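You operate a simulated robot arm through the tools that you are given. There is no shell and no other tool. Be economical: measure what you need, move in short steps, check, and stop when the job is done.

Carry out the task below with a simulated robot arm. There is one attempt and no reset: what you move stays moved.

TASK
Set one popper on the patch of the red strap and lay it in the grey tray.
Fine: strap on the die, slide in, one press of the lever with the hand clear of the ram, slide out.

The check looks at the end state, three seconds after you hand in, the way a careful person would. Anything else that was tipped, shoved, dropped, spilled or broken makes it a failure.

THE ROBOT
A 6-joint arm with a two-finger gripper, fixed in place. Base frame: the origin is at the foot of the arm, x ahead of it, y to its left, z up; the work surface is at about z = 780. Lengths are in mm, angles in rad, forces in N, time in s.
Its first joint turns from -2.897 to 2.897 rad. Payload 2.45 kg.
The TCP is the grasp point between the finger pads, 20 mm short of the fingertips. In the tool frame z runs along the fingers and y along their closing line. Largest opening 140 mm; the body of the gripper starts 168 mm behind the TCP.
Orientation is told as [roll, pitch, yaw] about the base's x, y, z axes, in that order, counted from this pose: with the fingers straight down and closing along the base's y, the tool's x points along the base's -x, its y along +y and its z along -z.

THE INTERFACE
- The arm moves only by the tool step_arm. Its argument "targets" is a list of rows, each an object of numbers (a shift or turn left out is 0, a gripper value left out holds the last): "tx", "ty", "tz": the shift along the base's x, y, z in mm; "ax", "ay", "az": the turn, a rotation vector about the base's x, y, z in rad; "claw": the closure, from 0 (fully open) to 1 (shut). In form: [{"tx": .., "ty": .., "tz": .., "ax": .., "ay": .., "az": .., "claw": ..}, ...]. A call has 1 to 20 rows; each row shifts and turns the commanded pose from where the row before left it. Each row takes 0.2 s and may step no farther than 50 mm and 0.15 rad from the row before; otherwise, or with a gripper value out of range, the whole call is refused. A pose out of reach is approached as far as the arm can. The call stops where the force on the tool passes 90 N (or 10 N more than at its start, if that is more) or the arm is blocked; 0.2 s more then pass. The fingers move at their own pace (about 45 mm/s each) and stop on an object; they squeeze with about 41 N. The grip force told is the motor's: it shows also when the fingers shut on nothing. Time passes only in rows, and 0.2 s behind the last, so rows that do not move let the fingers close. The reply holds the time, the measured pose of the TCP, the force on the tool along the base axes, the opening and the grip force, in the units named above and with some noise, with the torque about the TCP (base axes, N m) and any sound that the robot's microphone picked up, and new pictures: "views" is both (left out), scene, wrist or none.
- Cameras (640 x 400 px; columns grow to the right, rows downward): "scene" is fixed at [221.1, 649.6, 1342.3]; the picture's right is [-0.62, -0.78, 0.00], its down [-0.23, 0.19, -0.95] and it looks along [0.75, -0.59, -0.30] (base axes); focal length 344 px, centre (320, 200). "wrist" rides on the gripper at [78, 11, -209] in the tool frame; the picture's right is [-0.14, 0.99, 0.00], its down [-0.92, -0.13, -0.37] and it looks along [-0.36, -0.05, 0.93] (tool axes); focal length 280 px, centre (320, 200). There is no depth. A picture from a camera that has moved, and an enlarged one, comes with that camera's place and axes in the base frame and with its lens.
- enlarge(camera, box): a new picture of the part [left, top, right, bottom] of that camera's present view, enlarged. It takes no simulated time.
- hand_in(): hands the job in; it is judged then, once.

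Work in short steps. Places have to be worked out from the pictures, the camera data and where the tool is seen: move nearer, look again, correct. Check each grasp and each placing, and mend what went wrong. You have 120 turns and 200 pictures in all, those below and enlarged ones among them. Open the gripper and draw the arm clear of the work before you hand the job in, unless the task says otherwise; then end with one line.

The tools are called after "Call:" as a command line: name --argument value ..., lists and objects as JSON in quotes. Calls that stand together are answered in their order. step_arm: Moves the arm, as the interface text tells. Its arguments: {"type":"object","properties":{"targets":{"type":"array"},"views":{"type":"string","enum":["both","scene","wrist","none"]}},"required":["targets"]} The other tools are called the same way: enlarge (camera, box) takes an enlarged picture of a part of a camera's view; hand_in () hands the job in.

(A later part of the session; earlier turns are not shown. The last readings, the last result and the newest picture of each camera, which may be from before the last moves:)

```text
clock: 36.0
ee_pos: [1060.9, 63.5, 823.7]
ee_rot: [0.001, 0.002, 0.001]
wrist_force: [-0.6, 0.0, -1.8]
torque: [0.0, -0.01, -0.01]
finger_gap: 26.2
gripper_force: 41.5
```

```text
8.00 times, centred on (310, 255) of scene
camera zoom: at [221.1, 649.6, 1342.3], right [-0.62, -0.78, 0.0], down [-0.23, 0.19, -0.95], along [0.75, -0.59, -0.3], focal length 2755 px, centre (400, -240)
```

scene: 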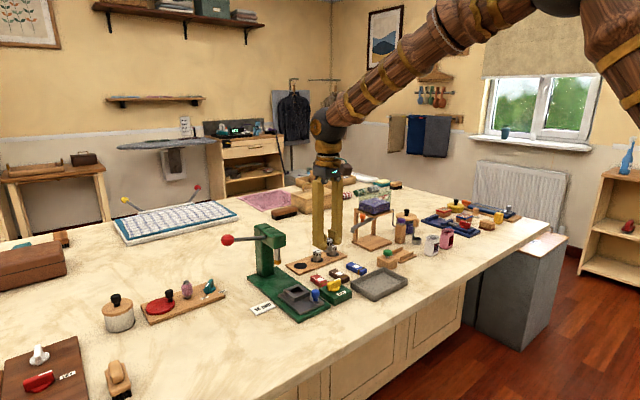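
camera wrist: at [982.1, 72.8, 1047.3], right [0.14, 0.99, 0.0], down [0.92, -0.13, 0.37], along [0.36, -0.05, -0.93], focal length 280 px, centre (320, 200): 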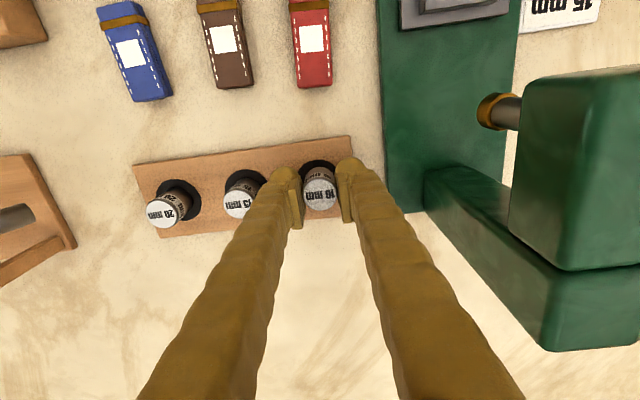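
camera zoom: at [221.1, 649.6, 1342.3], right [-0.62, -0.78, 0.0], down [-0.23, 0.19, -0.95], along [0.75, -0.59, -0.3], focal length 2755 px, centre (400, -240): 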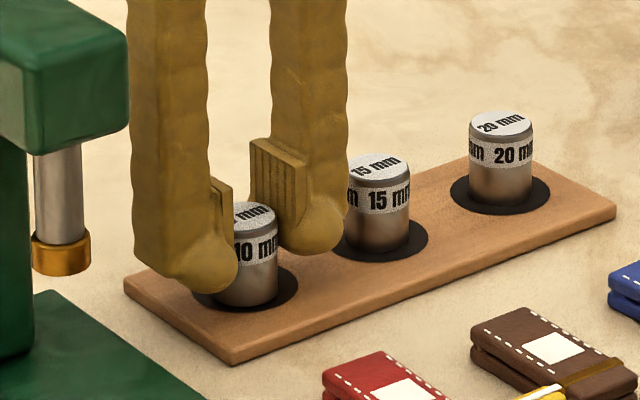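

Call:
step_arm --targets '[{"tz": -1}, {"tz": -1}, {}]' --views "none"

```text
clock: 36.8
ee_pos: [1061.0, 63.6, 821.8]
ee_rot: [0.0, 0.0, 0.0]
wrist_force: [-0.9, 0.6, 5.4]
torque: [0.02, -0.04, 0.05]
finger_gap: 26.3
gripper_force: 40.9
```

Contact (5 N up). Release and rise.

Call:
step_arm --targets '[{"claw": 0.7}, {}, {"tz": 20}, {"tz": 40}, {"tz": 20}, {}]' --views "wrist"

Call:
enlarge --camera "scene" --box '[275, 230, 345, 280]'

Call:
enlarge --camera "wrist" --box '[160, 90, 400, 240]'

```text
clock: 38.2
ee_pos: [1059.2, 64.1, 901.7]
ee_rot: [-0.001, 0.001, 0.0]
wrist_force: [0.2, 0.4, -0.3]
torque: [0.0, 0.01, -0.02]
finger_gap: 41.9
gripper_force: 0.2
camera wrist: at [982.2, 74.6, 1111.5], right [0.14, 0.99, 0.0], down [0.92, -0.13, 0.37], along [0.36, -0.05, -0.93], focal length 280 px, centre (320, 200)
```

wrist: 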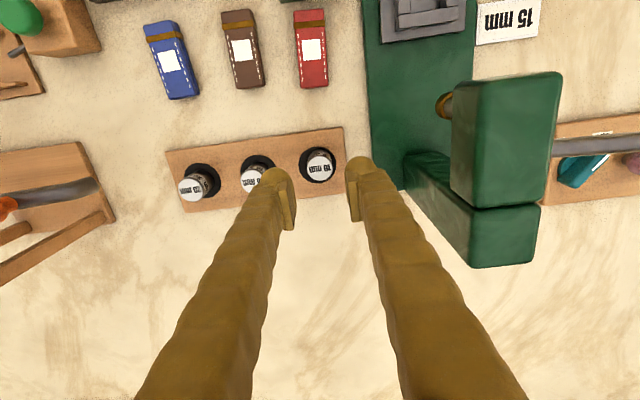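

```text
8.00 times, centred on (310, 255) of scene
camera zoom: at [221.1, 649.6, 1342.3], right [-0.62, -0.78, 0.0], down [-0.23, 0.19, -0.95], along [0.75, -0.59, -0.3], focal length 2755 px, centre (400, -240)
```

zoom: 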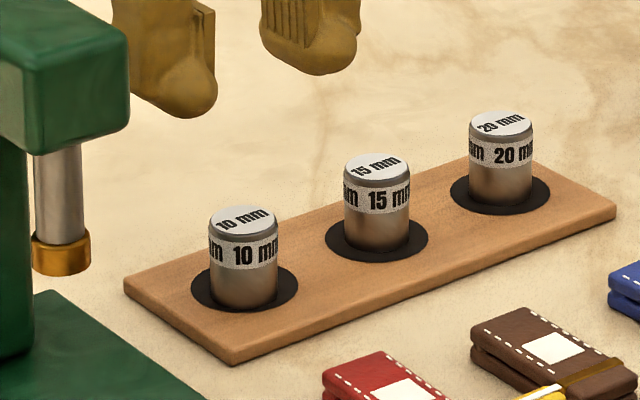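

```text
2.67 times, centred on (280, 165) of wrist
camera zoom: at [982.2, 74.6, 1111.5], right [0.14, 0.99, 0.0], down [0.92, -0.13, 0.37], along [0.36, -0.05, -0.93], focal length 748 px, centre (427, 293)
```

zoom: 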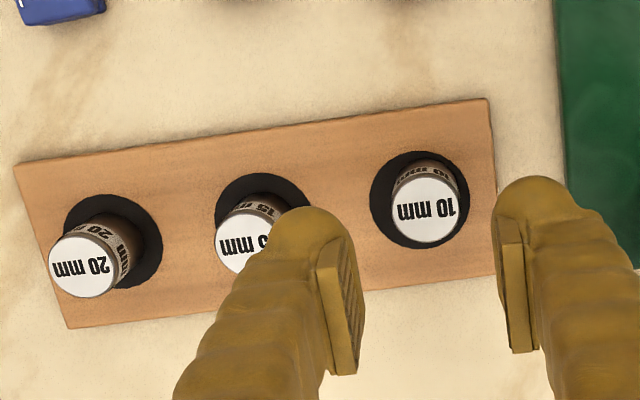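

10 mm die is home. The 15 mm die is at about (1065,−11). Move above and check.

Call:
step_arm --targets '[{"tx": 3, "ty": -40}, {"tx": 2, "ty": -35, "claw": 0.6}, {"tz": -30}, {}]' --views "wrist"

Call:
enlarge --camera "wrist" --box '[220, 80, 420, 205]'

```text
clock: 39.2
ee_pos: [1064.6, -11.5, 872.0]
ee_rot: [-0.001, 0.001, -0.002]
wrist_force: [0.1, 0.6, 0.1]
torque: [-0.02, -0.04, 0.0]
finger_gap: 56.3
gripper_force: 0.1
camera wrist: at [987.0, -0.6, 1080.5], right [0.14, 0.99, 0.0], down [0.92, -0.13, 0.37], along [0.36, -0.05, -0.93], focal length 280 px, centre (320, 200)
```

wrist: 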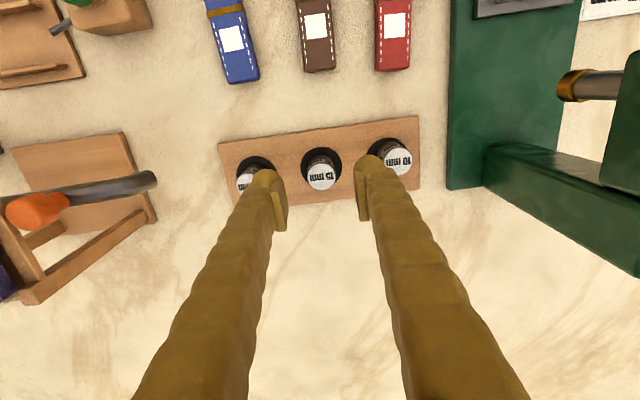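

```text
3.20 times, centred on (320, 142) of wrist
camera zoom: at [987.0, -0.6, 1080.5], right [0.14, 0.99, 0.0], down [0.92, -0.13, 0.37], along [0.36, -0.05, -0.93], focal length 897 px, centre (320, 384)
```

zoom: 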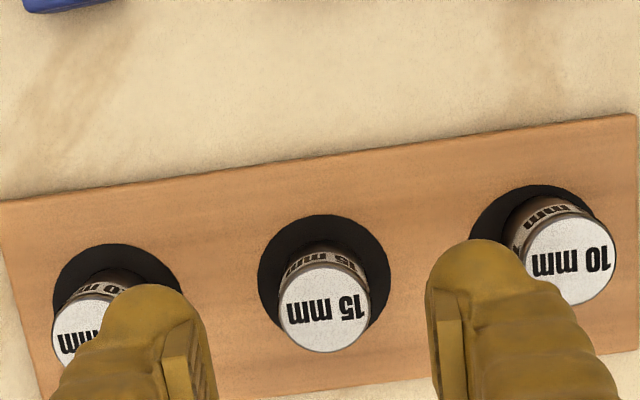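

Aligned within a mm. Descend to z≈823 and grip.

Call:
step_arm --targets '[{"ty": 1, "tz": -30}, {"tz": -18.5}, {"claw": 0.95}, {}, {}, {}, {}]' --views "none"

Call:
enlarge --camera "scene" --box '[275, 230, 365, 290]'

```text
clock: 40.8
ee_pos: [1065.1, -11.0, 824.1]
ee_rot: [0.0, -0.001, -0.001]
wrist_force: [0.4, -0.3, 0.0]
torque: [0.0, -0.02, 0.0]
finger_gap: 26.5
gripper_force: 41.6
```

```text
6.67 times, centred on (320, 260) of scene
camera zoom: at [221.1, 649.6, 1342.3], right [-0.62, -0.78, 0.0], down [-0.23, 0.19, -0.95], along [0.75, -0.59, -0.3], focal length 2296 px, centre (320, -200)
```

zoom: 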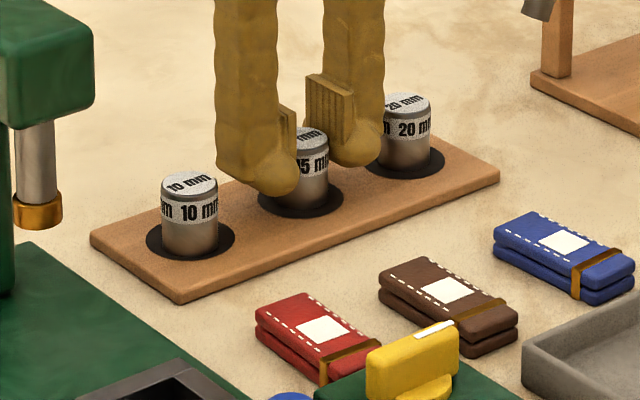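

Gripped. Lift straight up, then retrace: −x first, then over to the nest.

Call:
step_arm --targets '[{"tz": 10}, {"tz": 30}, {"tz": 40}, {"tz": 30}, {"tx": -50}, {"tx": -50}, {"tx": -48}, {"ty": 48}, {"ty": 48}, {"ty": 48}, {"ty": 46}, {}]' --views "wrist"

Call:
enlarge --camera "wrist" --box '[220, 60, 420, 185]'

Call:
enlarge --camera "scene" --box '[255, 220, 365, 310]'

```text
clock: 43.4
ee_pos: [917.3, 178.8, 932.6]
ee_rot: [-0.001, -0.001, -0.001]
wrist_force: [0.0, 0.4, -1.2]
torque: [-0.01, -0.02, -0.03]
finger_gap: 26.3
gripper_force: 40.9
camera wrist: at [839.2, 189.2, 1141.9], right [0.14, 0.99, 0.0], down [0.92, -0.13, 0.37], along [0.37, -0.05, -0.93], focal length 280 px, centre (320, 200)
```

wrist: 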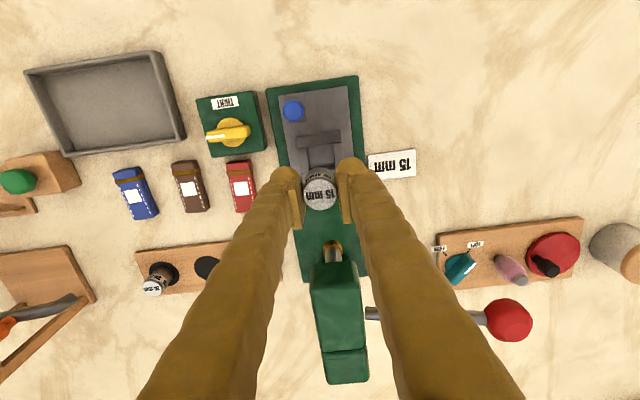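

```text
3.20 times, centred on (320, 122) of wrist
camera zoom: at [839.2, 189.2, 1141.9], right [0.14, 0.99, 0.0], down [0.92, -0.13, 0.37], along [0.37, -0.05, -0.93], focal length 897 px, centre (320, 448)
```

zoom: 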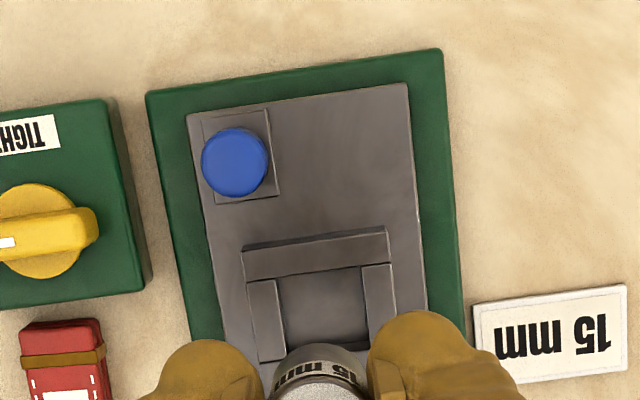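

```text
4.44 times, centred on (310, 265) of scene
camera zoom: at [221.1, 649.6, 1342.3], right [-0.62, -0.78, 0.0], down [-0.23, 0.19, -0.95], along [0.75, -0.59, -0.3], focal length 1531 px, centre (364, -89)
```

zoom: 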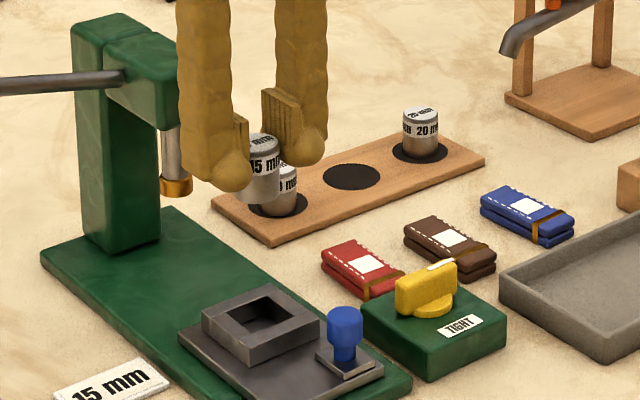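

Die hangs upright over the nest. Descend to just above the rim and check alignment.

Call:
step_arm --targets '[{"tz": -40}, {"tz": -32}, {}]' --views "none"

Call:
enlarge --camera "wrist" --box '[260, 100, 380, 220]'

Call:
enlarge --camera "scene" --box '[265, 250, 345, 310]'

```text
clock: 44.2
ee_pos: [918.4, 177.4, 859.4]
ee_rot: [0.002, -0.001, 0.002]
wrist_force: [-0.2, 0.3, -1.7]
torque: [0.01, -0.01, 0.01]
finger_gap: 26.3
gripper_force: 41.0
```

```text
3.33 times, centred on (320, 160) of wrist
camera zoom: at [839.0, 189.4, 1069.6], right [0.14, 0.99, 0.0], down [0.92, -0.13, 0.37], along [0.36, -0.05, -0.93], focal length 935 px, centre (320, 333)
```

zoom: 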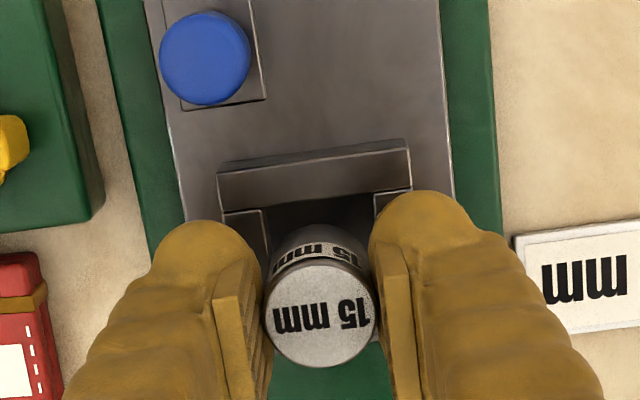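

```text
6.67 times, centred on (305, 280) of scene
camera zoom: at [221.1, 649.6, 1342.3], right [-0.62, -0.78, 0.0], down [-0.23, 0.19, -0.95], along [0.75, -0.59, -0.3], focal length 2296 px, centre (420, -333)
```

zoom: 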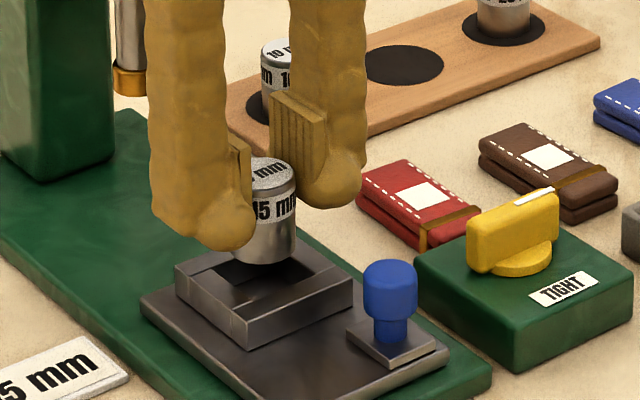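

Well aligned. Lower into the pocket in small steps.

Call:
step_arm --targets '[{"tz": -6, "ty": 0.5}, {"tz": -5}, {"tz": -4}, {}]' --views "none"

Call:
enlarge --camera "scene" --box '[265, 250, 345, 310]'

```text
clock: 45.2
ee_pos: [918.7, 177.9, 845.7]
ee_rot: [0.001, -0.002, 0.0]
wrist_force: [1.1, 1.9, 27.3]
torque: [0.05, -0.4, 0.01]
finger_gap: 26.3
gripper_force: 41.2
```

```text
6.67 times, centred on (305, 280) of scene
camera zoom: at [221.1, 649.6, 1342.3], right [-0.62, -0.78, 0.0], down [-0.23, 0.19, -0.95], along [0.75, -0.59, -0.3], focal length 2296 px, centre (420, -333)
```

zoom: 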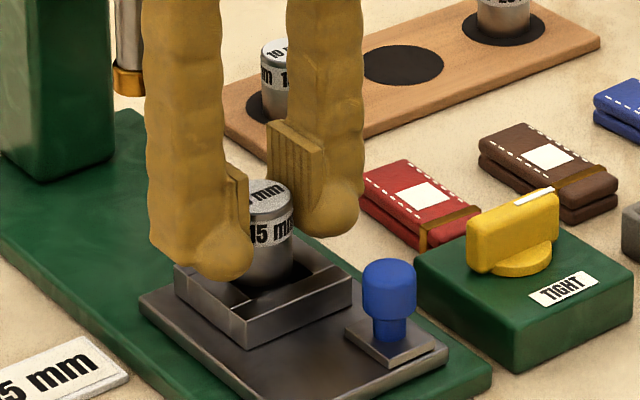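

Contact on the +x wall of the pocket (torque −0.4). Raise, shift −x 2.5 mm, retry.

Call:
step_arm --targets '[{"tz": 5}, {"tx": -2.5}, {"tz": -4}, {"tz": -3}, {"tz": -2}, {}]' --views "none"

Call:
enlarge --camera "scene" --box '[265, 250, 345, 310]'

```text
clock: 46.6
ee_pos: [914.5, 178.6, 841.6]
ee_rot: [0.0, 0.0, 0.001]
wrist_force: [-0.4, -0.3, -2.3]
torque: [-0.03, 0.0, -0.03]
finger_gap: 26.6
gripper_force: 40.8
```

```text
6.67 times, centred on (305, 280) of scene
camera zoom: at [221.1, 649.6, 1342.3], right [-0.62, -0.78, 0.0], down [-0.23, 0.19, -0.95], along [0.75, -0.59, -0.3], focal length 2296 px, centre (420, -333)
```

zoom: 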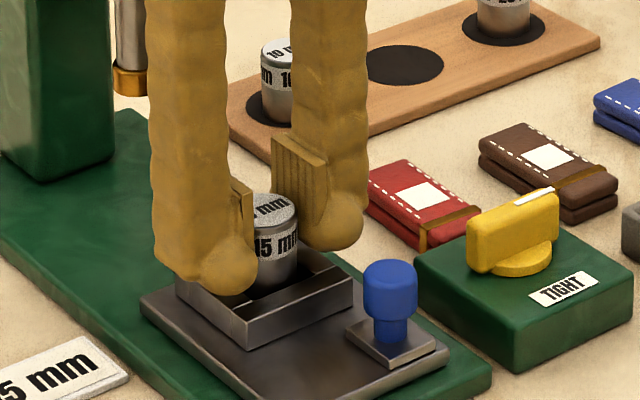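

Now sliding in freely. Keep lowering gently.

Call:
step_arm --targets '[{"tz": -2}, {"tz": -1.5}, {"tz": -1}, {}]' --views "none"

```text
clock: 47.6
ee_pos: [915.4, 179.8, 836.7]
ee_rot: [0.0, 0.0, 0.0]
wrist_force: [0.7, 0.1, -2.1]
torque: [0.01, -0.01, 0.0]
finger_gap: 26.3
gripper_force: 40.7
```

Call:
step_arm --targets '[{"tz": -1}, {"tz": -1}, {}]' --views "none"

Call:
enlarge --camera "scene" --box '[265, 250, 345, 310]'

```text
clock: 48.4
ee_pos: [915.3, 180.5, 836.0]
ee_rot: [0.002, 0.0, -0.003]
wrist_force: [0.3, -0.2, -1.4]
torque: [-0.02, 0.0, -0.04]
finger_gap: 26.3
gripper_force: 40.4
```

```text
6.67 times, centred on (305, 280) of scene
camera zoom: at [221.1, 649.6, 1342.3], right [-0.62, -0.78, 0.0], down [-0.23, 0.19, -0.95], along [0.75, -0.59, -0.3], focal length 2296 px, centre (420, -333)
```

zoom: 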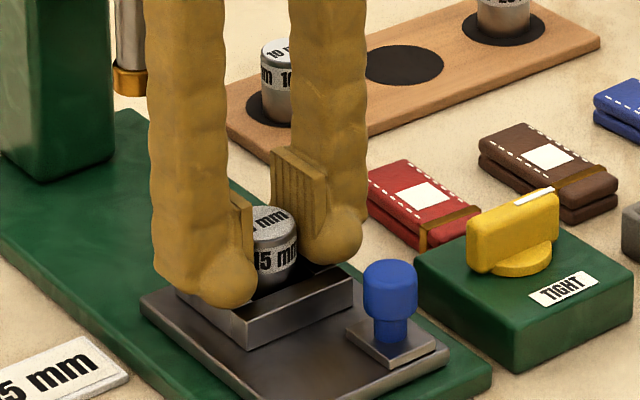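

Nearly seated and tips almost at the rim; lower 1 mm more and release, then rise.

Call:
step_arm --targets '[{"tz": -1}, {"claw": 0.7}, {}, {"tz": 20}, {"tz": 40}, {"tz": 20}, {}]' --views "wrist"

Call:
enlarge --camera "scene" --box '[265, 250, 345, 310]'

Call:
enlarge --camera "wrist" --box '[240, 80, 400, 200]'

```text
clock: 50.0
ee_pos: [915.0, 179.2, 915.2]
ee_rot: [0.001, -0.001, 0.0]
wrist_force: [-1.4, -1.0, 0.4]
torque: [0.01, -0.02, 0.0]
finger_gap: 42.0
gripper_force: 0.1
camera wrist: at [836.1, 190.5, 1124.0], right [0.14, 0.99, 0.0], down [0.92, -0.13, 0.37], along [0.36, -0.05, -0.93], focal length 280 px, centre (320, 200)
```

wrist: 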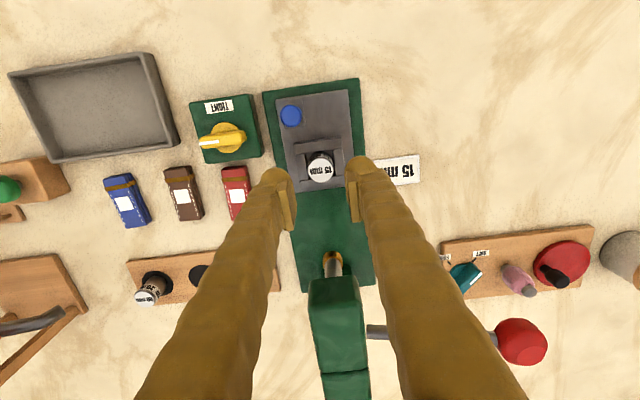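

```text
6.67 times, centred on (305, 280) of scene
camera zoom: at [221.1, 649.6, 1342.3], right [-0.62, -0.78, 0.0], down [-0.23, 0.19, -0.95], along [0.75, -0.59, -0.3], focal length 2296 px, centre (420, -333)
```

zoom: 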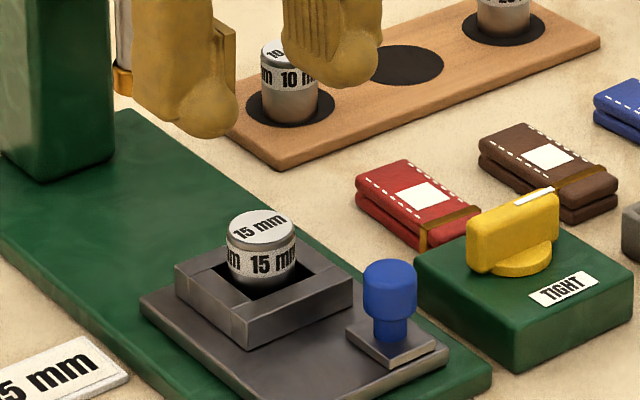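

```text
3.33 times, centred on (320, 140) of wrist
camera zoom: at [836.1, 190.5, 1124.0], right [0.14, 0.99, 0.0], down [0.92, -0.13, 0.37], along [0.36, -0.05, -0.93], focal length 935 px, centre (320, 400)
```

zoom: 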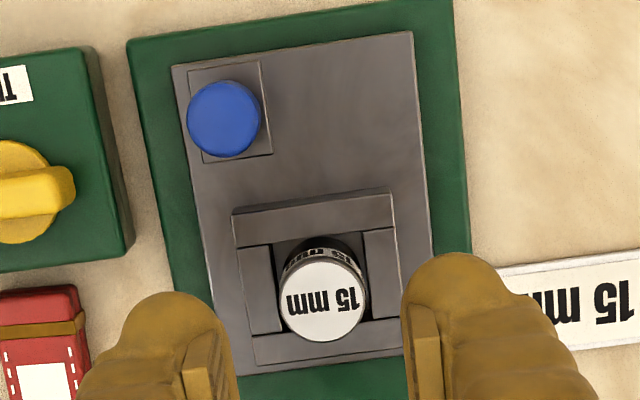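

The 15 mm die is seated squarely. Now re-tighten: go over the knob with the wrist turned 90° and grip it.

Call:
step_arm --targets '[{"tx": -14, "ty": -34, "claw": 0.65}, {"tx": -14, "ty": -34}, {"tx": -15, "ty": -32.5}, {"az": 0.15}, {"az": 0.15}, {"az": 0.15}, {"az": 0.15}, {"az": 0.15}, {"az": 0.15}, {"az": 0.15}, {"az": 0.15}, {"az": 0.15}, {"az": 0.15}, {"az": 0.07}, {"tz": -35}, {}]' --views "wrist"

Call:
enlarge --camera "wrist" --box '[240, 80, 400, 200]'

```text
clock: 53.4
ee_pos: [871.4, 78.1, 879.2]
ee_rot: [-0.001, -0.001, 1.57]
wrist_force: [0.0, -0.6, 0.6]
torque: [0.01, -0.03, 0.01]
finger_gap: 48.6
gripper_force: 0.1
camera wrist: at [861.5, 0.6, 1088.5], right [-0.99, 0.14, 0.0], down [0.13, 0.92, 0.37], along [0.05, 0.36, -0.93], focal length 280 px, centre (320, 200)
```

wrist: 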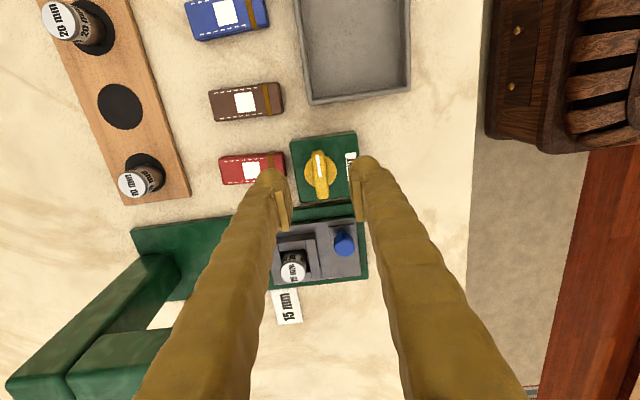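

```text
3.33 times, centred on (320, 140) of wrist
camera zoom: at [861.5, 0.6, 1088.5], right [-0.99, 0.14, 0.0], down [0.13, 0.92, 0.37], along [0.05, 0.36, -0.93], focal length 935 px, centre (320, 400)
```

zoom: 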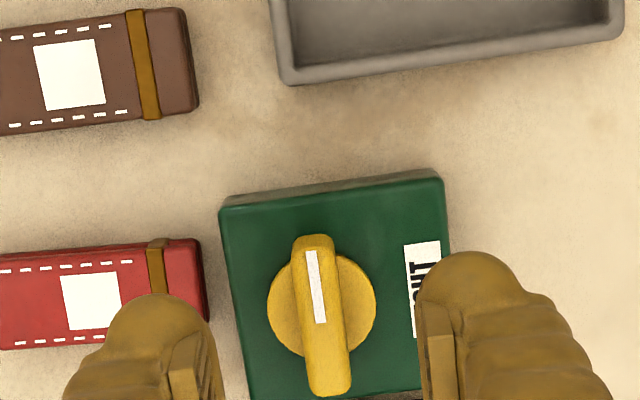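

Aligned on the bar. Descend and close.

Call:
step_arm --targets '[{"tz": -28}, {"tz": -18}, {"claw": 1.0}, {}, {}, {}]' --views "none"

```text
clock: 54.8
ee_pos: [870.7, 78.4, 833.3]
ee_rot: [0.0, 0.0, 1.569]
wrist_force: [3.3, 0.0, -3.1]
torque: [-0.06, -0.07, 0.02]
finger_gap: 12.1
gripper_force: 38.5
```

Gripped (12 mm). Rotate back clockwise 90°.

Call:
step_arm --targets '[{"az": -0.13}, {"az": -0.13}, {"az": -0.13}, {"az": -0.13}, {"az": -0.13}, {"az": -0.13}, {}]' --views "none"

```text
clock: 56.4
ee_pos: [871.4, 77.6, 833.5]
ee_rot: [0.001, 0.0, 0.788]
wrist_force: [-12.2, 2.3, 4.9]
torque: [0.01, 0.17, 0.0]
finger_gap: 11.8
gripper_force: 39.3
```

Call:
step_arm --targets '[{"ty": 0.7, "az": -0.13}, {"az": -0.13}, {"az": -0.13}, {"az": -0.13}, {"az": -0.13}, {"az": -0.14}, {}]' --views "none"

```text
clock: 58.0
ee_pos: [871.0, 80.8, 832.7]
ee_rot: [0.0, 0.003, -0.002]
wrist_force: [-19.3, -9.3, -5.3]
torque: [-0.11, 0.18, 0.04]
finger_gap: 12.0
gripper_force: 38.8
```

Knob back to the original orientation. Release, rise, and check.

Call:
step_arm --targets '[{"claw": 0.75}, {}, {"tz": 30}, {"tz": 45}, {"claw": 0.5}, {}]' --views "wrist"

Call:
enlarge --camera "wrist" --box '[240, 80, 440, 230]'

Call:
enlarge --camera "scene" --box '[270, 250, 370, 320]'

```text
clock: 59.4
ee_pos: [872.8, 79.1, 908.8]
ee_rot: [-0.001, -0.001, 0.001]
wrist_force: [-0.3, -0.6, -0.4]
torque: [0.02, -0.01, 0.0]
finger_gap: 69.9
gripper_force: 0.0
camera wrist: at [794.8, 90.8, 1118.5], right [0.14, 0.99, 0.0], down [0.92, -0.13, 0.37], along [0.36, -0.05, -0.93], focal length 280 px, centre (320, 200)
```

wrist: 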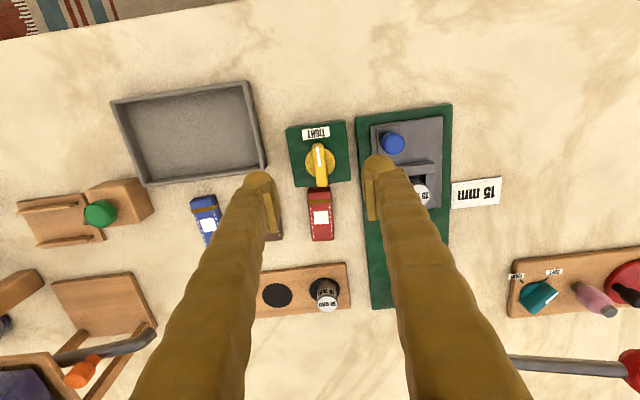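

```text
2.67 times, centred on (340, 155) of wrist
camera zoom: at [794.8, 90.8, 1118.5], right [0.14, 0.99, 0.0], down [0.92, -0.13, 0.37], along [0.36, -0.05, -0.93], focal length 748 px, centre (267, 320)
```

zoom: 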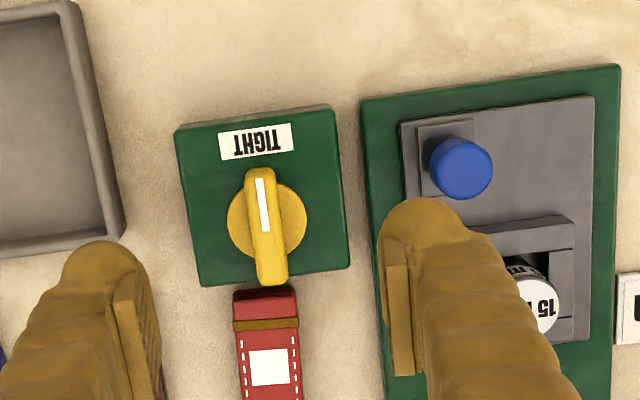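

```text
5.71 times, centred on (320, 285) of scene
camera zoom: at [221.1, 649.6, 1342.3], right [-0.62, -0.78, 0.0], down [-0.23, 0.19, -0.95], along [0.75, -0.59, -0.3], focal length 1968 px, centre (320, -286)
```

zoom: 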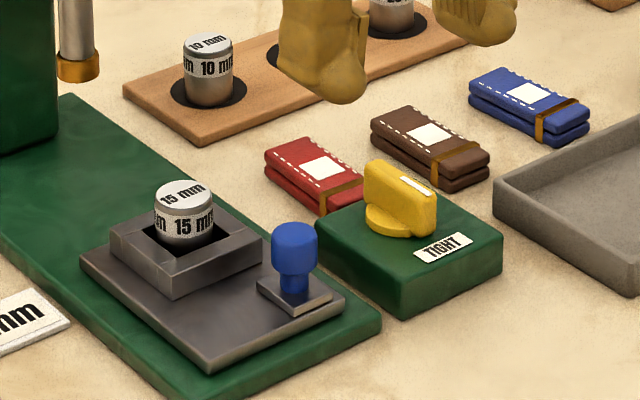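

TIGHT is set again. Now the red strap, patch near (941,71): move above and look.

Call:
step_arm --targets '[{"tx": 35, "ty": -5, "tz": -10}, {"tx": 32, "ty": -3, "tz": -20}, {}]' --views "wrist"

Call:
enlarge --camera "wrist" --box '[240, 80, 400, 200]'

Call:
enlarge --camera "scene" --box '[300, 255, 360, 300]'

```text
clock: 60.2
ee_pos: [938.9, 71.4, 877.7]
ee_rot: [0.0, 0.001, 0.001]
wrist_force: [0.1, 0.2, 0.5]
torque: [-0.01, 0.02, 0.0]
finger_gap: 70.0
gripper_force: 0.1
camera wrist: at [861.1, 82.7, 1087.5], right [0.14, 0.99, 0.0], down [0.92, -0.13, 0.37], along [0.36, -0.05, -0.93], focal length 280 px, centre (320, 200)
```

wrist: 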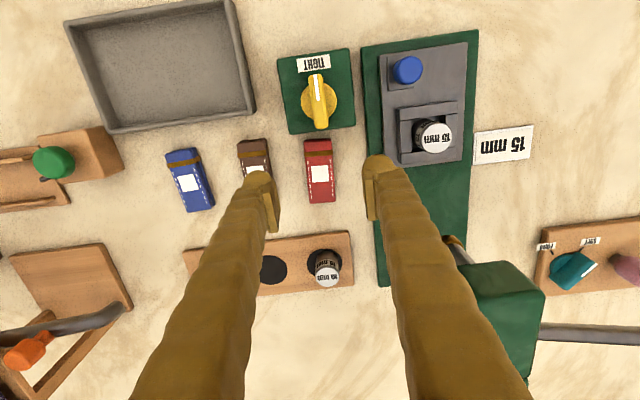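

```text
3.33 times, centred on (320, 140) of wrist
camera zoom: at [861.1, 82.7, 1087.5], right [0.14, 0.99, 0.0], down [0.92, -0.13, 0.37], along [0.36, -0.05, -0.93], focal length 935 px, centre (320, 400)
```

zoom: 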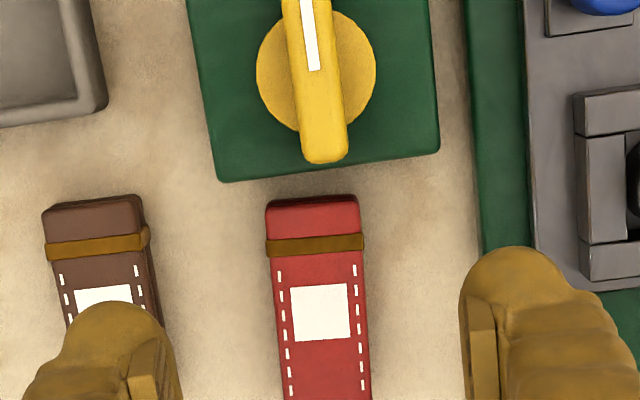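

```text
8.89 times, centred on (330, 278) of scene
camera zoom: at [221.1, 649.6, 1342.3], right [-0.62, -0.78, 0.0], down [-0.23, 0.19, -0.95], along [0.75, -0.59, -0.3], focal length 3061 px, centre (231, -489)
```

zoom: 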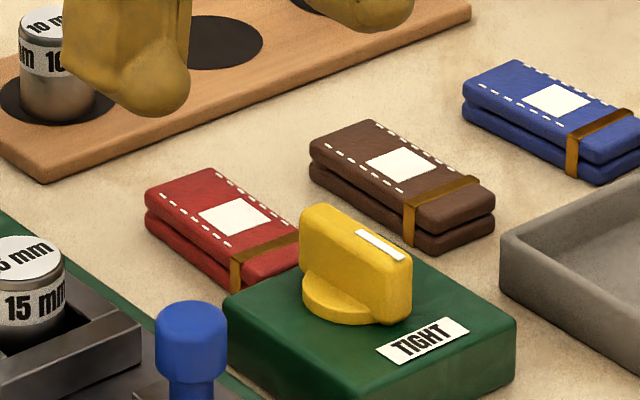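

Strap ~15 mm thick, 30 wide, patch at (944,71). Narrow the fingers to ~50 mm and descend around it.

Call:
step_arm --targets '[{"tx": 4, "claw": 0.64}, {"tz": -35}, {"tz": -25}, {"tz": -10}, {"tz": -4}, {}]' --views "wrist"

Call:
enlarge --camera "scene" --box '[300, 255, 360, 300]'

```text
clock: 61.6
ee_pos: [942.9, 72.2, 803.7]
ee_rot: [0.0, -0.001, 0.0]
wrist_force: [-0.9, -0.2, -0.3]
torque: [-0.01, -0.01, 0.0]
finger_gap: 50.3
gripper_force: 0.0
camera wrist: at [865.2, 83.1, 1013.4], right [0.14, 0.99, 0.0], down [0.92, -0.13, 0.37], along [0.36, -0.05, -0.93], focal length 280 px, centre (320, 200)
```

wrist: 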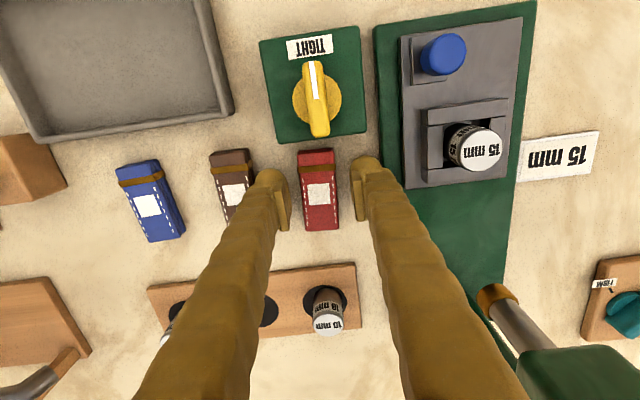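

```text
8.89 times, centred on (330, 278) of scene
camera zoom: at [221.1, 649.6, 1342.3], right [-0.62, -0.78, 0.0], down [-0.23, 0.19, -0.95], along [0.75, -0.59, -0.3], focal length 3061 px, centre (231, -489)
```

zoom: 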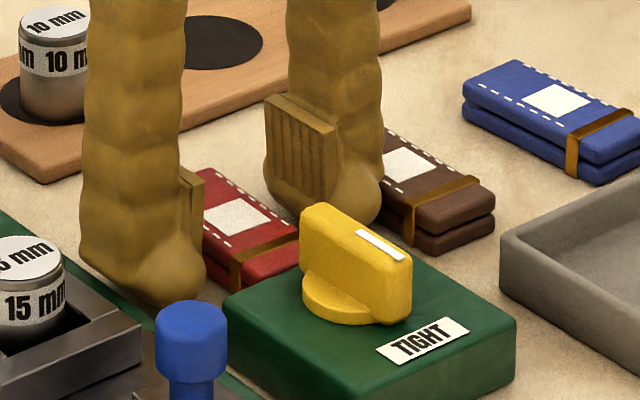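

Fingers straddle the strap without touching neighbours. Close and lift slightly.

Call:
step_arm --targets '[{"tz": -1, "claw": 1.0}, {}, {}, {}, {}, {"tz": 10}, {"tz": 30}, {"tz": 40}, {}]' --views "wrist"

Call:
enlarge --camera "scene" --box '[280, 220, 360, 280]'

Call:
enlarge --camera "wrist" --box '[260, 100, 380, 220]'

```text
clock: 63.6
ee_pos: [943.1, 70.5, 883.1]
ee_rot: [0.0, 0.001, 0.001]
wrist_force: [-0.2, -0.1, -0.6]
torque: [0.0, 0.04, 0.0]
finger_gap: 28.4
gripper_force: 41.6
camera wrist: at [865.2, 82.4, 1092.2], right [0.14, 0.99, 0.0], down [0.92, -0.13, 0.37], along [0.36, -0.05, -0.93], focal length 280 px, centre (320, 200)
```

wrist: 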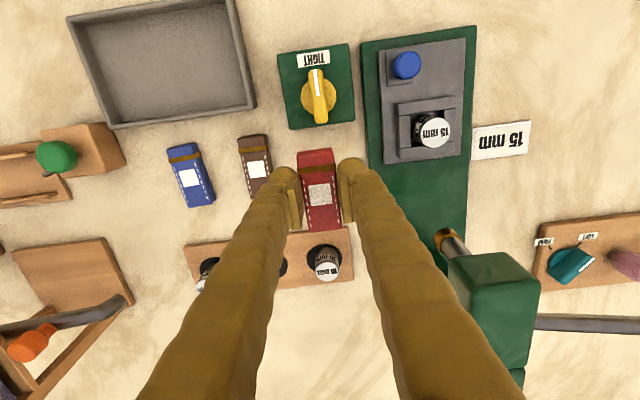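

```text
6.67 times, centred on (320, 250) of scene
camera zoom: at [221.1, 649.6, 1342.3], right [-0.62, -0.78, 0.0], down [-0.23, 0.19, -0.95], along [0.75, -0.59, -0.3], focal length 2296 px, centre (320, -133)
```

zoom: 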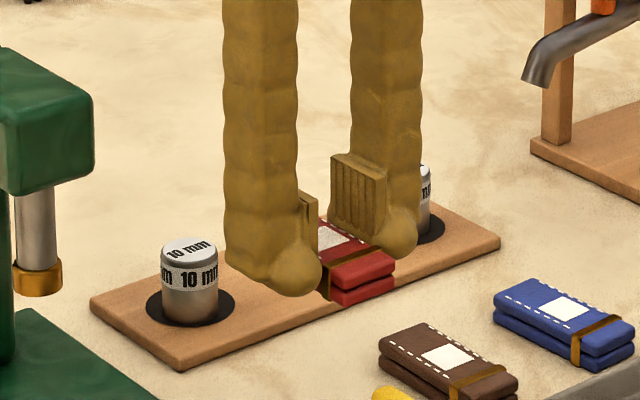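

```text
3.33 times, centred on (320, 160) of wrist
camera zoom: at [865.2, 82.4, 1092.2], right [0.14, 0.99, 0.0], down [0.92, -0.13, 0.37], along [0.36, -0.05, -0.93], focal length 935 px, centre (320, 333)
```

zoom: 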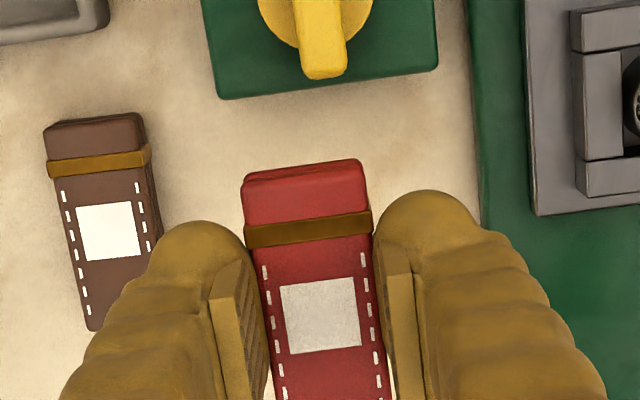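

Strap held level; patch is ~2 mm ahead of the TCP in x. Carry it over to the die centre (916,179.5).

Call:
step_arm --targets '[{"tz": 30}, {"tx": -9, "ty": 36}, {"tx": -10, "ty": 36}, {"tx": -10, "ty": 36.5}, {"tz": -30}, {}]' --views "wrist"

Call:
enlarge --camera "scene" --box '[260, 235, 340, 305]'

Call:
enlarge --camera "wrist" --box '[260, 80, 380, 200]'

```text
clock: 65.0
ee_pos: [913.1, 179.8, 884.4]
ee_rot: [0.0, 0.0, 0.0]
wrist_force: [-0.4, 0.3, -0.1]
torque: [-0.06, -0.02, 0.02]
finger_gap: 28.1
gripper_force: 41.0
camera wrist: at [835.6, 191.3, 1092.7], right [0.14, 0.99, 0.0], down [0.92, -0.13, 0.37], along [0.36, -0.05, -0.93], focal length 280 px, centre (320, 200)
```

wrist: 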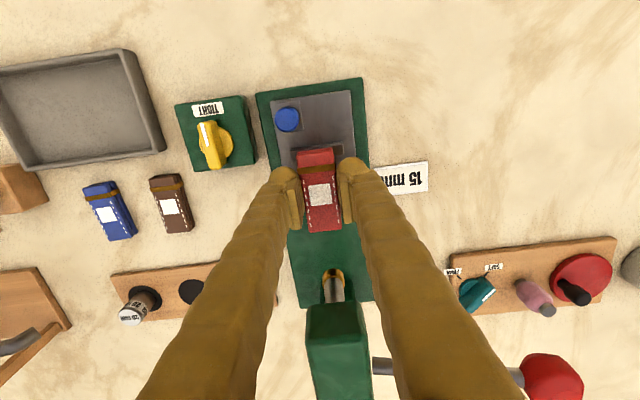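

```text
5.71 times, centred on (300, 270) of scene
camera zoom: at [221.1, 649.6, 1342.3], right [-0.62, -0.78, 0.0], down [-0.23, 0.19, -0.95], along [0.75, -0.59, -0.3], focal length 1968 px, centre (434, -200)
```

zoom: 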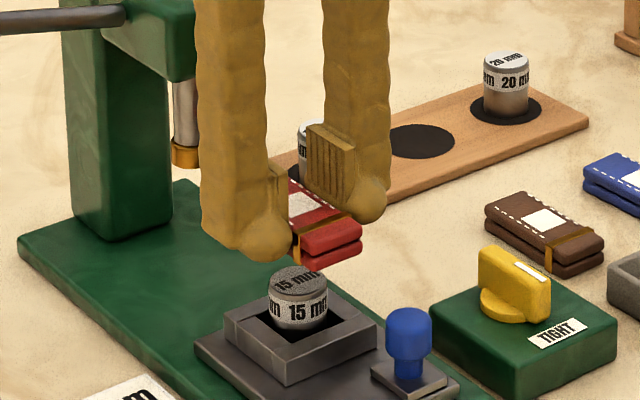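

```text
3.33 times, centred on (320, 140) of wrist
camera zoom: at [835.6, 191.3, 1092.7], right [0.14, 0.99, 0.0], down [0.92, -0.13, 0.37], along [0.36, -0.05, -0.93], focal length 935 px, centre (320, 400)
```

zoom: 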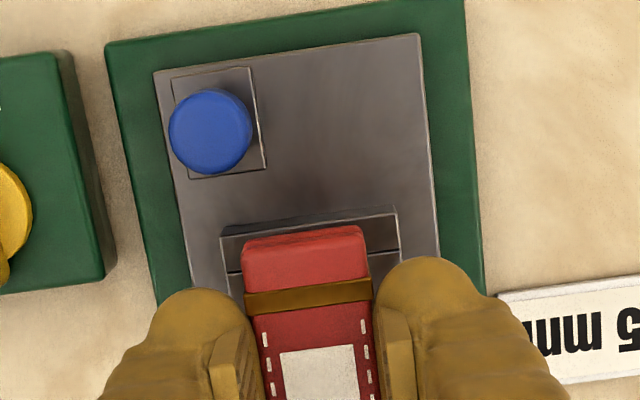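

Over the die. Lower near, then by small steps to contact.

Call:
step_arm --targets '[{"tx": 0.5, "tz": -20}, {"tz": -7}, {"tz": -2}, {}]' --views "none"

Call:
enlarge --camera "scene" --box '[260, 235, 340, 305]'

```text
clock: 66.0
ee_pos: [915.5, 181.0, 855.7]
ee_rot: [0.002, -0.002, 0.0]
wrist_force: [0.2, 0.3, 37.8]
torque: [0.01, -0.01, 0.01]
finger_gap: 28.2
gripper_force: 40.8
```

```text
5.71 times, centred on (300, 270) of scene
camera zoom: at [221.1, 649.6, 1342.3], right [-0.62, -0.78, 0.0], down [-0.23, 0.19, -0.95], along [0.75, -0.59, -0.3], focal length 1968 px, centre (434, -200)
```

zoom: 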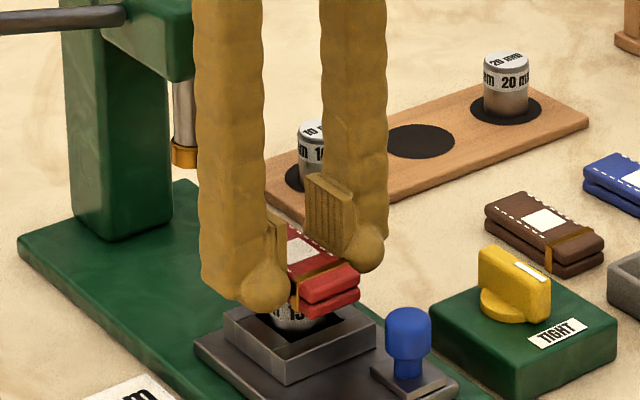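

Strap is resting on the die (38 N). Relax upward 1.5 mm, open, and rise.

Call:
step_arm --targets '[{"tz": 1}, {"claw": 0.9}, {"claw": 0.75}, {"claw": 0.68}, {}, {"tz": 15}, {"tz": 30}, {"tz": 30}, {}]' --views "wrist"

Call:
enlarge --camera "scene" --box '[260, 235, 340, 305]'

Call:
enlarge --camera "wrist" --box '[260, 80, 380, 200]'

```text
clock: 68.0
ee_pos: [913.3, 180.7, 930.0]
ee_rot: [0.001, 0.0, 0.0]
wrist_force: [0.1, 0.8, -0.4]
torque: [0.01, 0.01, -0.02]
finger_gap: 44.8
gripper_force: 0.2
camera wrist: at [836.0, 192.1, 1139.6], right [0.14, 0.99, 0.0], down [0.92, -0.13, 0.37], along [0.36, -0.05, -0.93], focal length 280 px, centre (320, 200)
```

wrist: 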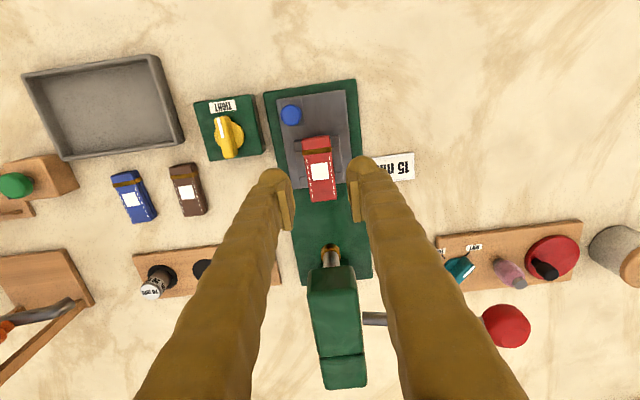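

```text
5.71 times, centred on (300, 270) of scene
camera zoom: at [221.1, 649.6, 1342.3], right [-0.62, -0.78, 0.0], down [-0.23, 0.19, -0.95], along [0.75, -0.59, -0.3], focal length 1968 px, centre (434, -200)
```

zoom: 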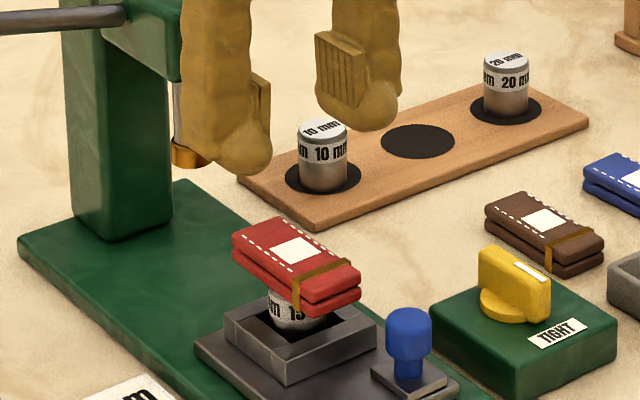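

```text
3.33 times, centred on (320, 140) of wrist
camera zoom: at [836.0, 192.1, 1139.6], right [0.14, 0.99, 0.0], down [0.92, -0.13, 0.37], along [0.36, -0.05, -0.93], focal length 935 px, centre (320, 400)
```

zoom: 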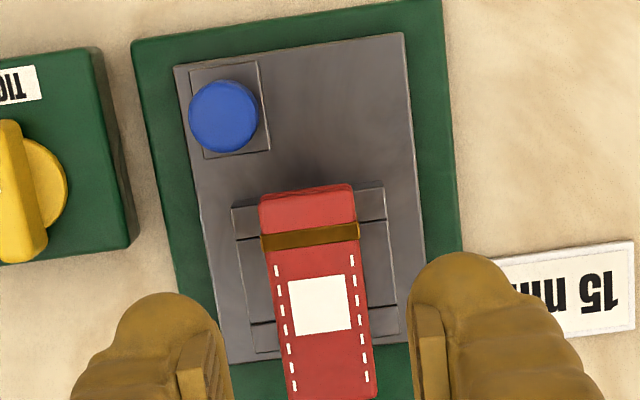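

Strap lies well, patch centred over the die. Next: slide knob at about (857,157.5); approach from the −x side to stay clear of the strap.

Call:
step_arm --targets '[{"tx": -40}, {"tx": -22, "ty": -23}, {"tz": -40}, {"tz": -15}, {}]' --views "wrist"

Call:
enlarge --camera "scene" --box '[260, 245, 340, 315]'

Call:
enlarge --camera "wrist" --box '[240, 100, 400, 220]'

```text
clock: 69.2
ee_pos: [852.8, 156.8, 875.1]
ee_rot: [0.001, 0.001, -0.001]
wrist_force: [0.0, -0.1, 0.7]
torque: [-0.01, -0.01, 0.0]
finger_gap: 45.1
gripper_force: 0.0
camera wrist: at [773.7, 168.9, 1083.6], right [0.14, 0.99, 0.0], down [0.92, -0.13, 0.37], along [0.36, -0.05, -0.93], focal length 280 px, centre (320, 200)
```

wrist: 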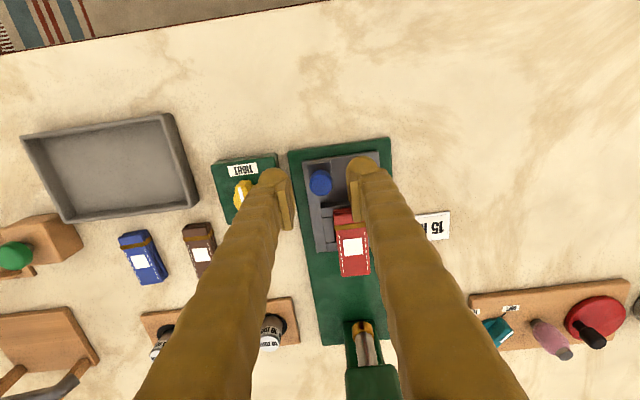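

```text
5.71 times, centred on (300, 280) of scene
camera zoom: at [221.1, 649.6, 1342.3], right [-0.62, -0.78, 0.0], down [-0.23, 0.19, -0.95], along [0.75, -0.59, -0.3], focal length 1968 px, centre (434, -257)
```

zoom: 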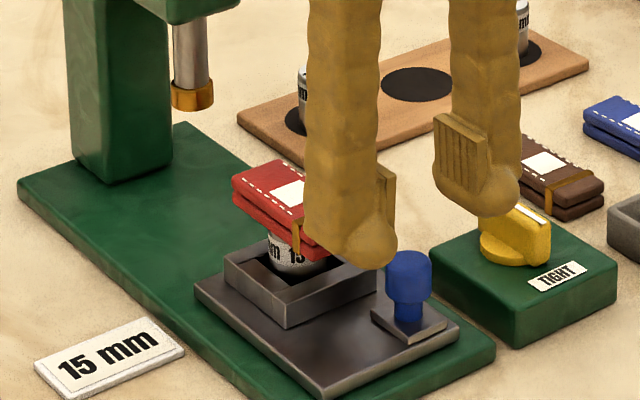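

```text
3.33 times, centred on (320, 160) of wrist
camera zoom: at [773.7, 168.9, 1083.6], right [0.14, 0.99, 0.0], down [0.92, -0.13, 0.37], along [0.36, -0.05, -0.93], focal length 935 px, centre (320, 333)
```

zoom: 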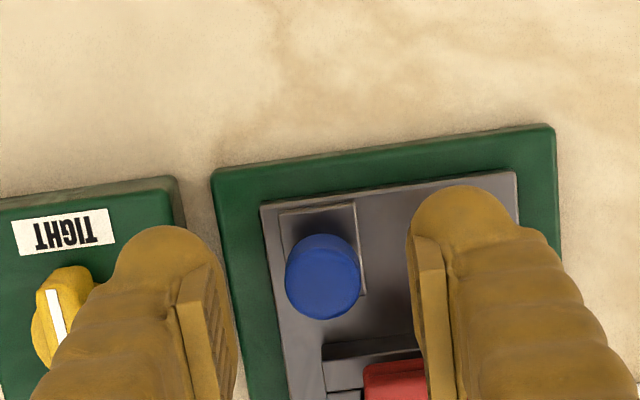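

Knob at (856,158). Descend around it and grip.

Call:
step_arm --targets '[{"ty": 1, "tx": -2, "tz": -28}, {"tz": -15}, {"claw": 1.0}, {}, {}, {}]' --views "none"

Call:
enlarge --camera "scene" --box '[260, 245, 340, 315]'

Call:
enlarge --camera "wrist" --box '[260, 120, 400, 260]'

```text
clock: 70.6
ee_pos: [851.5, 157.2, 832.2]
ee_rot: [0.001, 0.0, -0.002]
wrist_force: [0.1, -4.7, -3.9]
torque: [-0.06, -0.02, -0.03]
finger_gap: 20.3
gripper_force: 44.3
```

```text
5.71 times, centred on (300, 280) of scene
camera zoom: at [221.1, 649.6, 1342.3], right [-0.62, -0.78, 0.0], down [-0.23, 0.19, -0.95], along [0.75, -0.59, -0.3], focal length 1968 px, centre (434, -257)
```

zoom: 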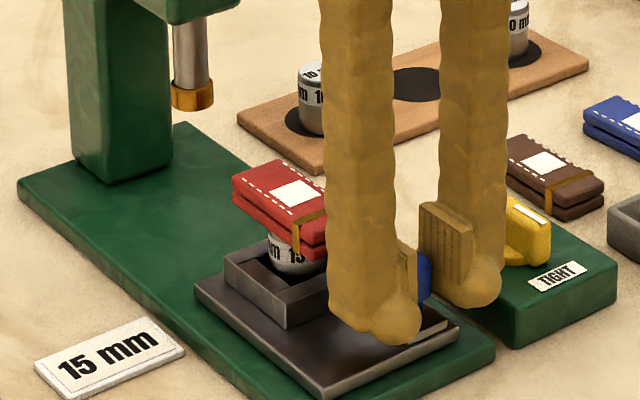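

```text
2.86 times, centred on (330, 190) of wrist
camera zoom: at [771.9, 169.0, 1041.3], right [0.14, 0.99, 0.0], down [0.92, -0.13, 0.37], along [0.36, -0.05, -0.93], focal length 801 px, centre (291, 229)
```

zoom: 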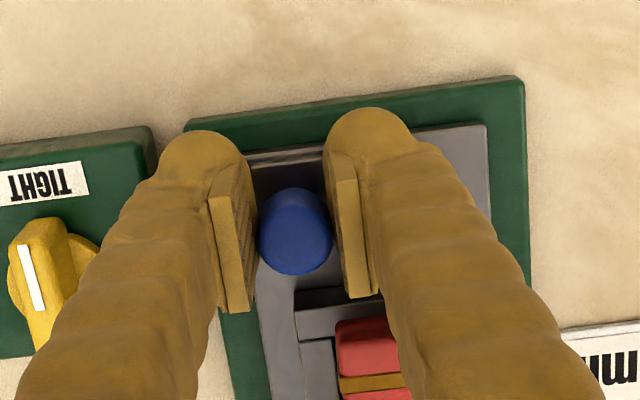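

Knob gripped. Slide in gently along +x, monitoring force.

Call:
step_arm --targets '[{"tx": 3}, {"tx": 5}, {"tx": 6}, {"tx": 6}, {"tx": 6}, {"tx": 6}, {"tx": 6}, {"tx": 5}, {"tx": 4}, {"tx": 3}, {}]' --views "none"

Call:
enlarge --camera "scene" --box '[240, 235, 340, 315]'

```text
clock: 73.0
ee_pos: [900.7, 158.1, 831.4]
ee_rot: [0.0, 0.001, -0.003]
wrist_force: [-1.4, -22.4, -21.8]
torque: [-0.15, 0.47, -0.14]
finger_gap: 20.7
gripper_force: 44.4
```

```text
5.00 times, centred on (290, 275) of scene
camera zoom: at [221.1, 649.6, 1342.3], right [-0.62, -0.78, 0.0], down [-0.23, 0.19, -0.95], along [0.75, -0.59, -0.3], focal length 1722 px, centre (470, -175)
```

zoom: 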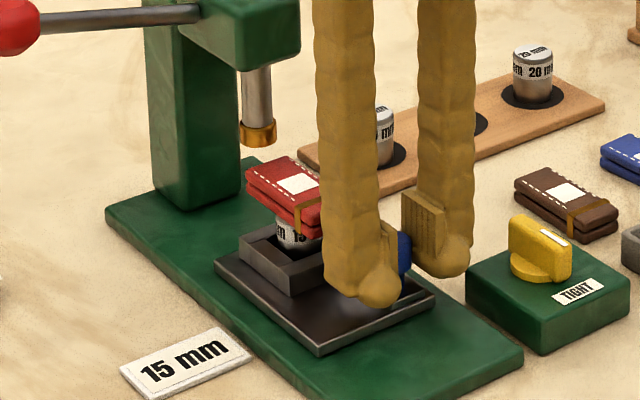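

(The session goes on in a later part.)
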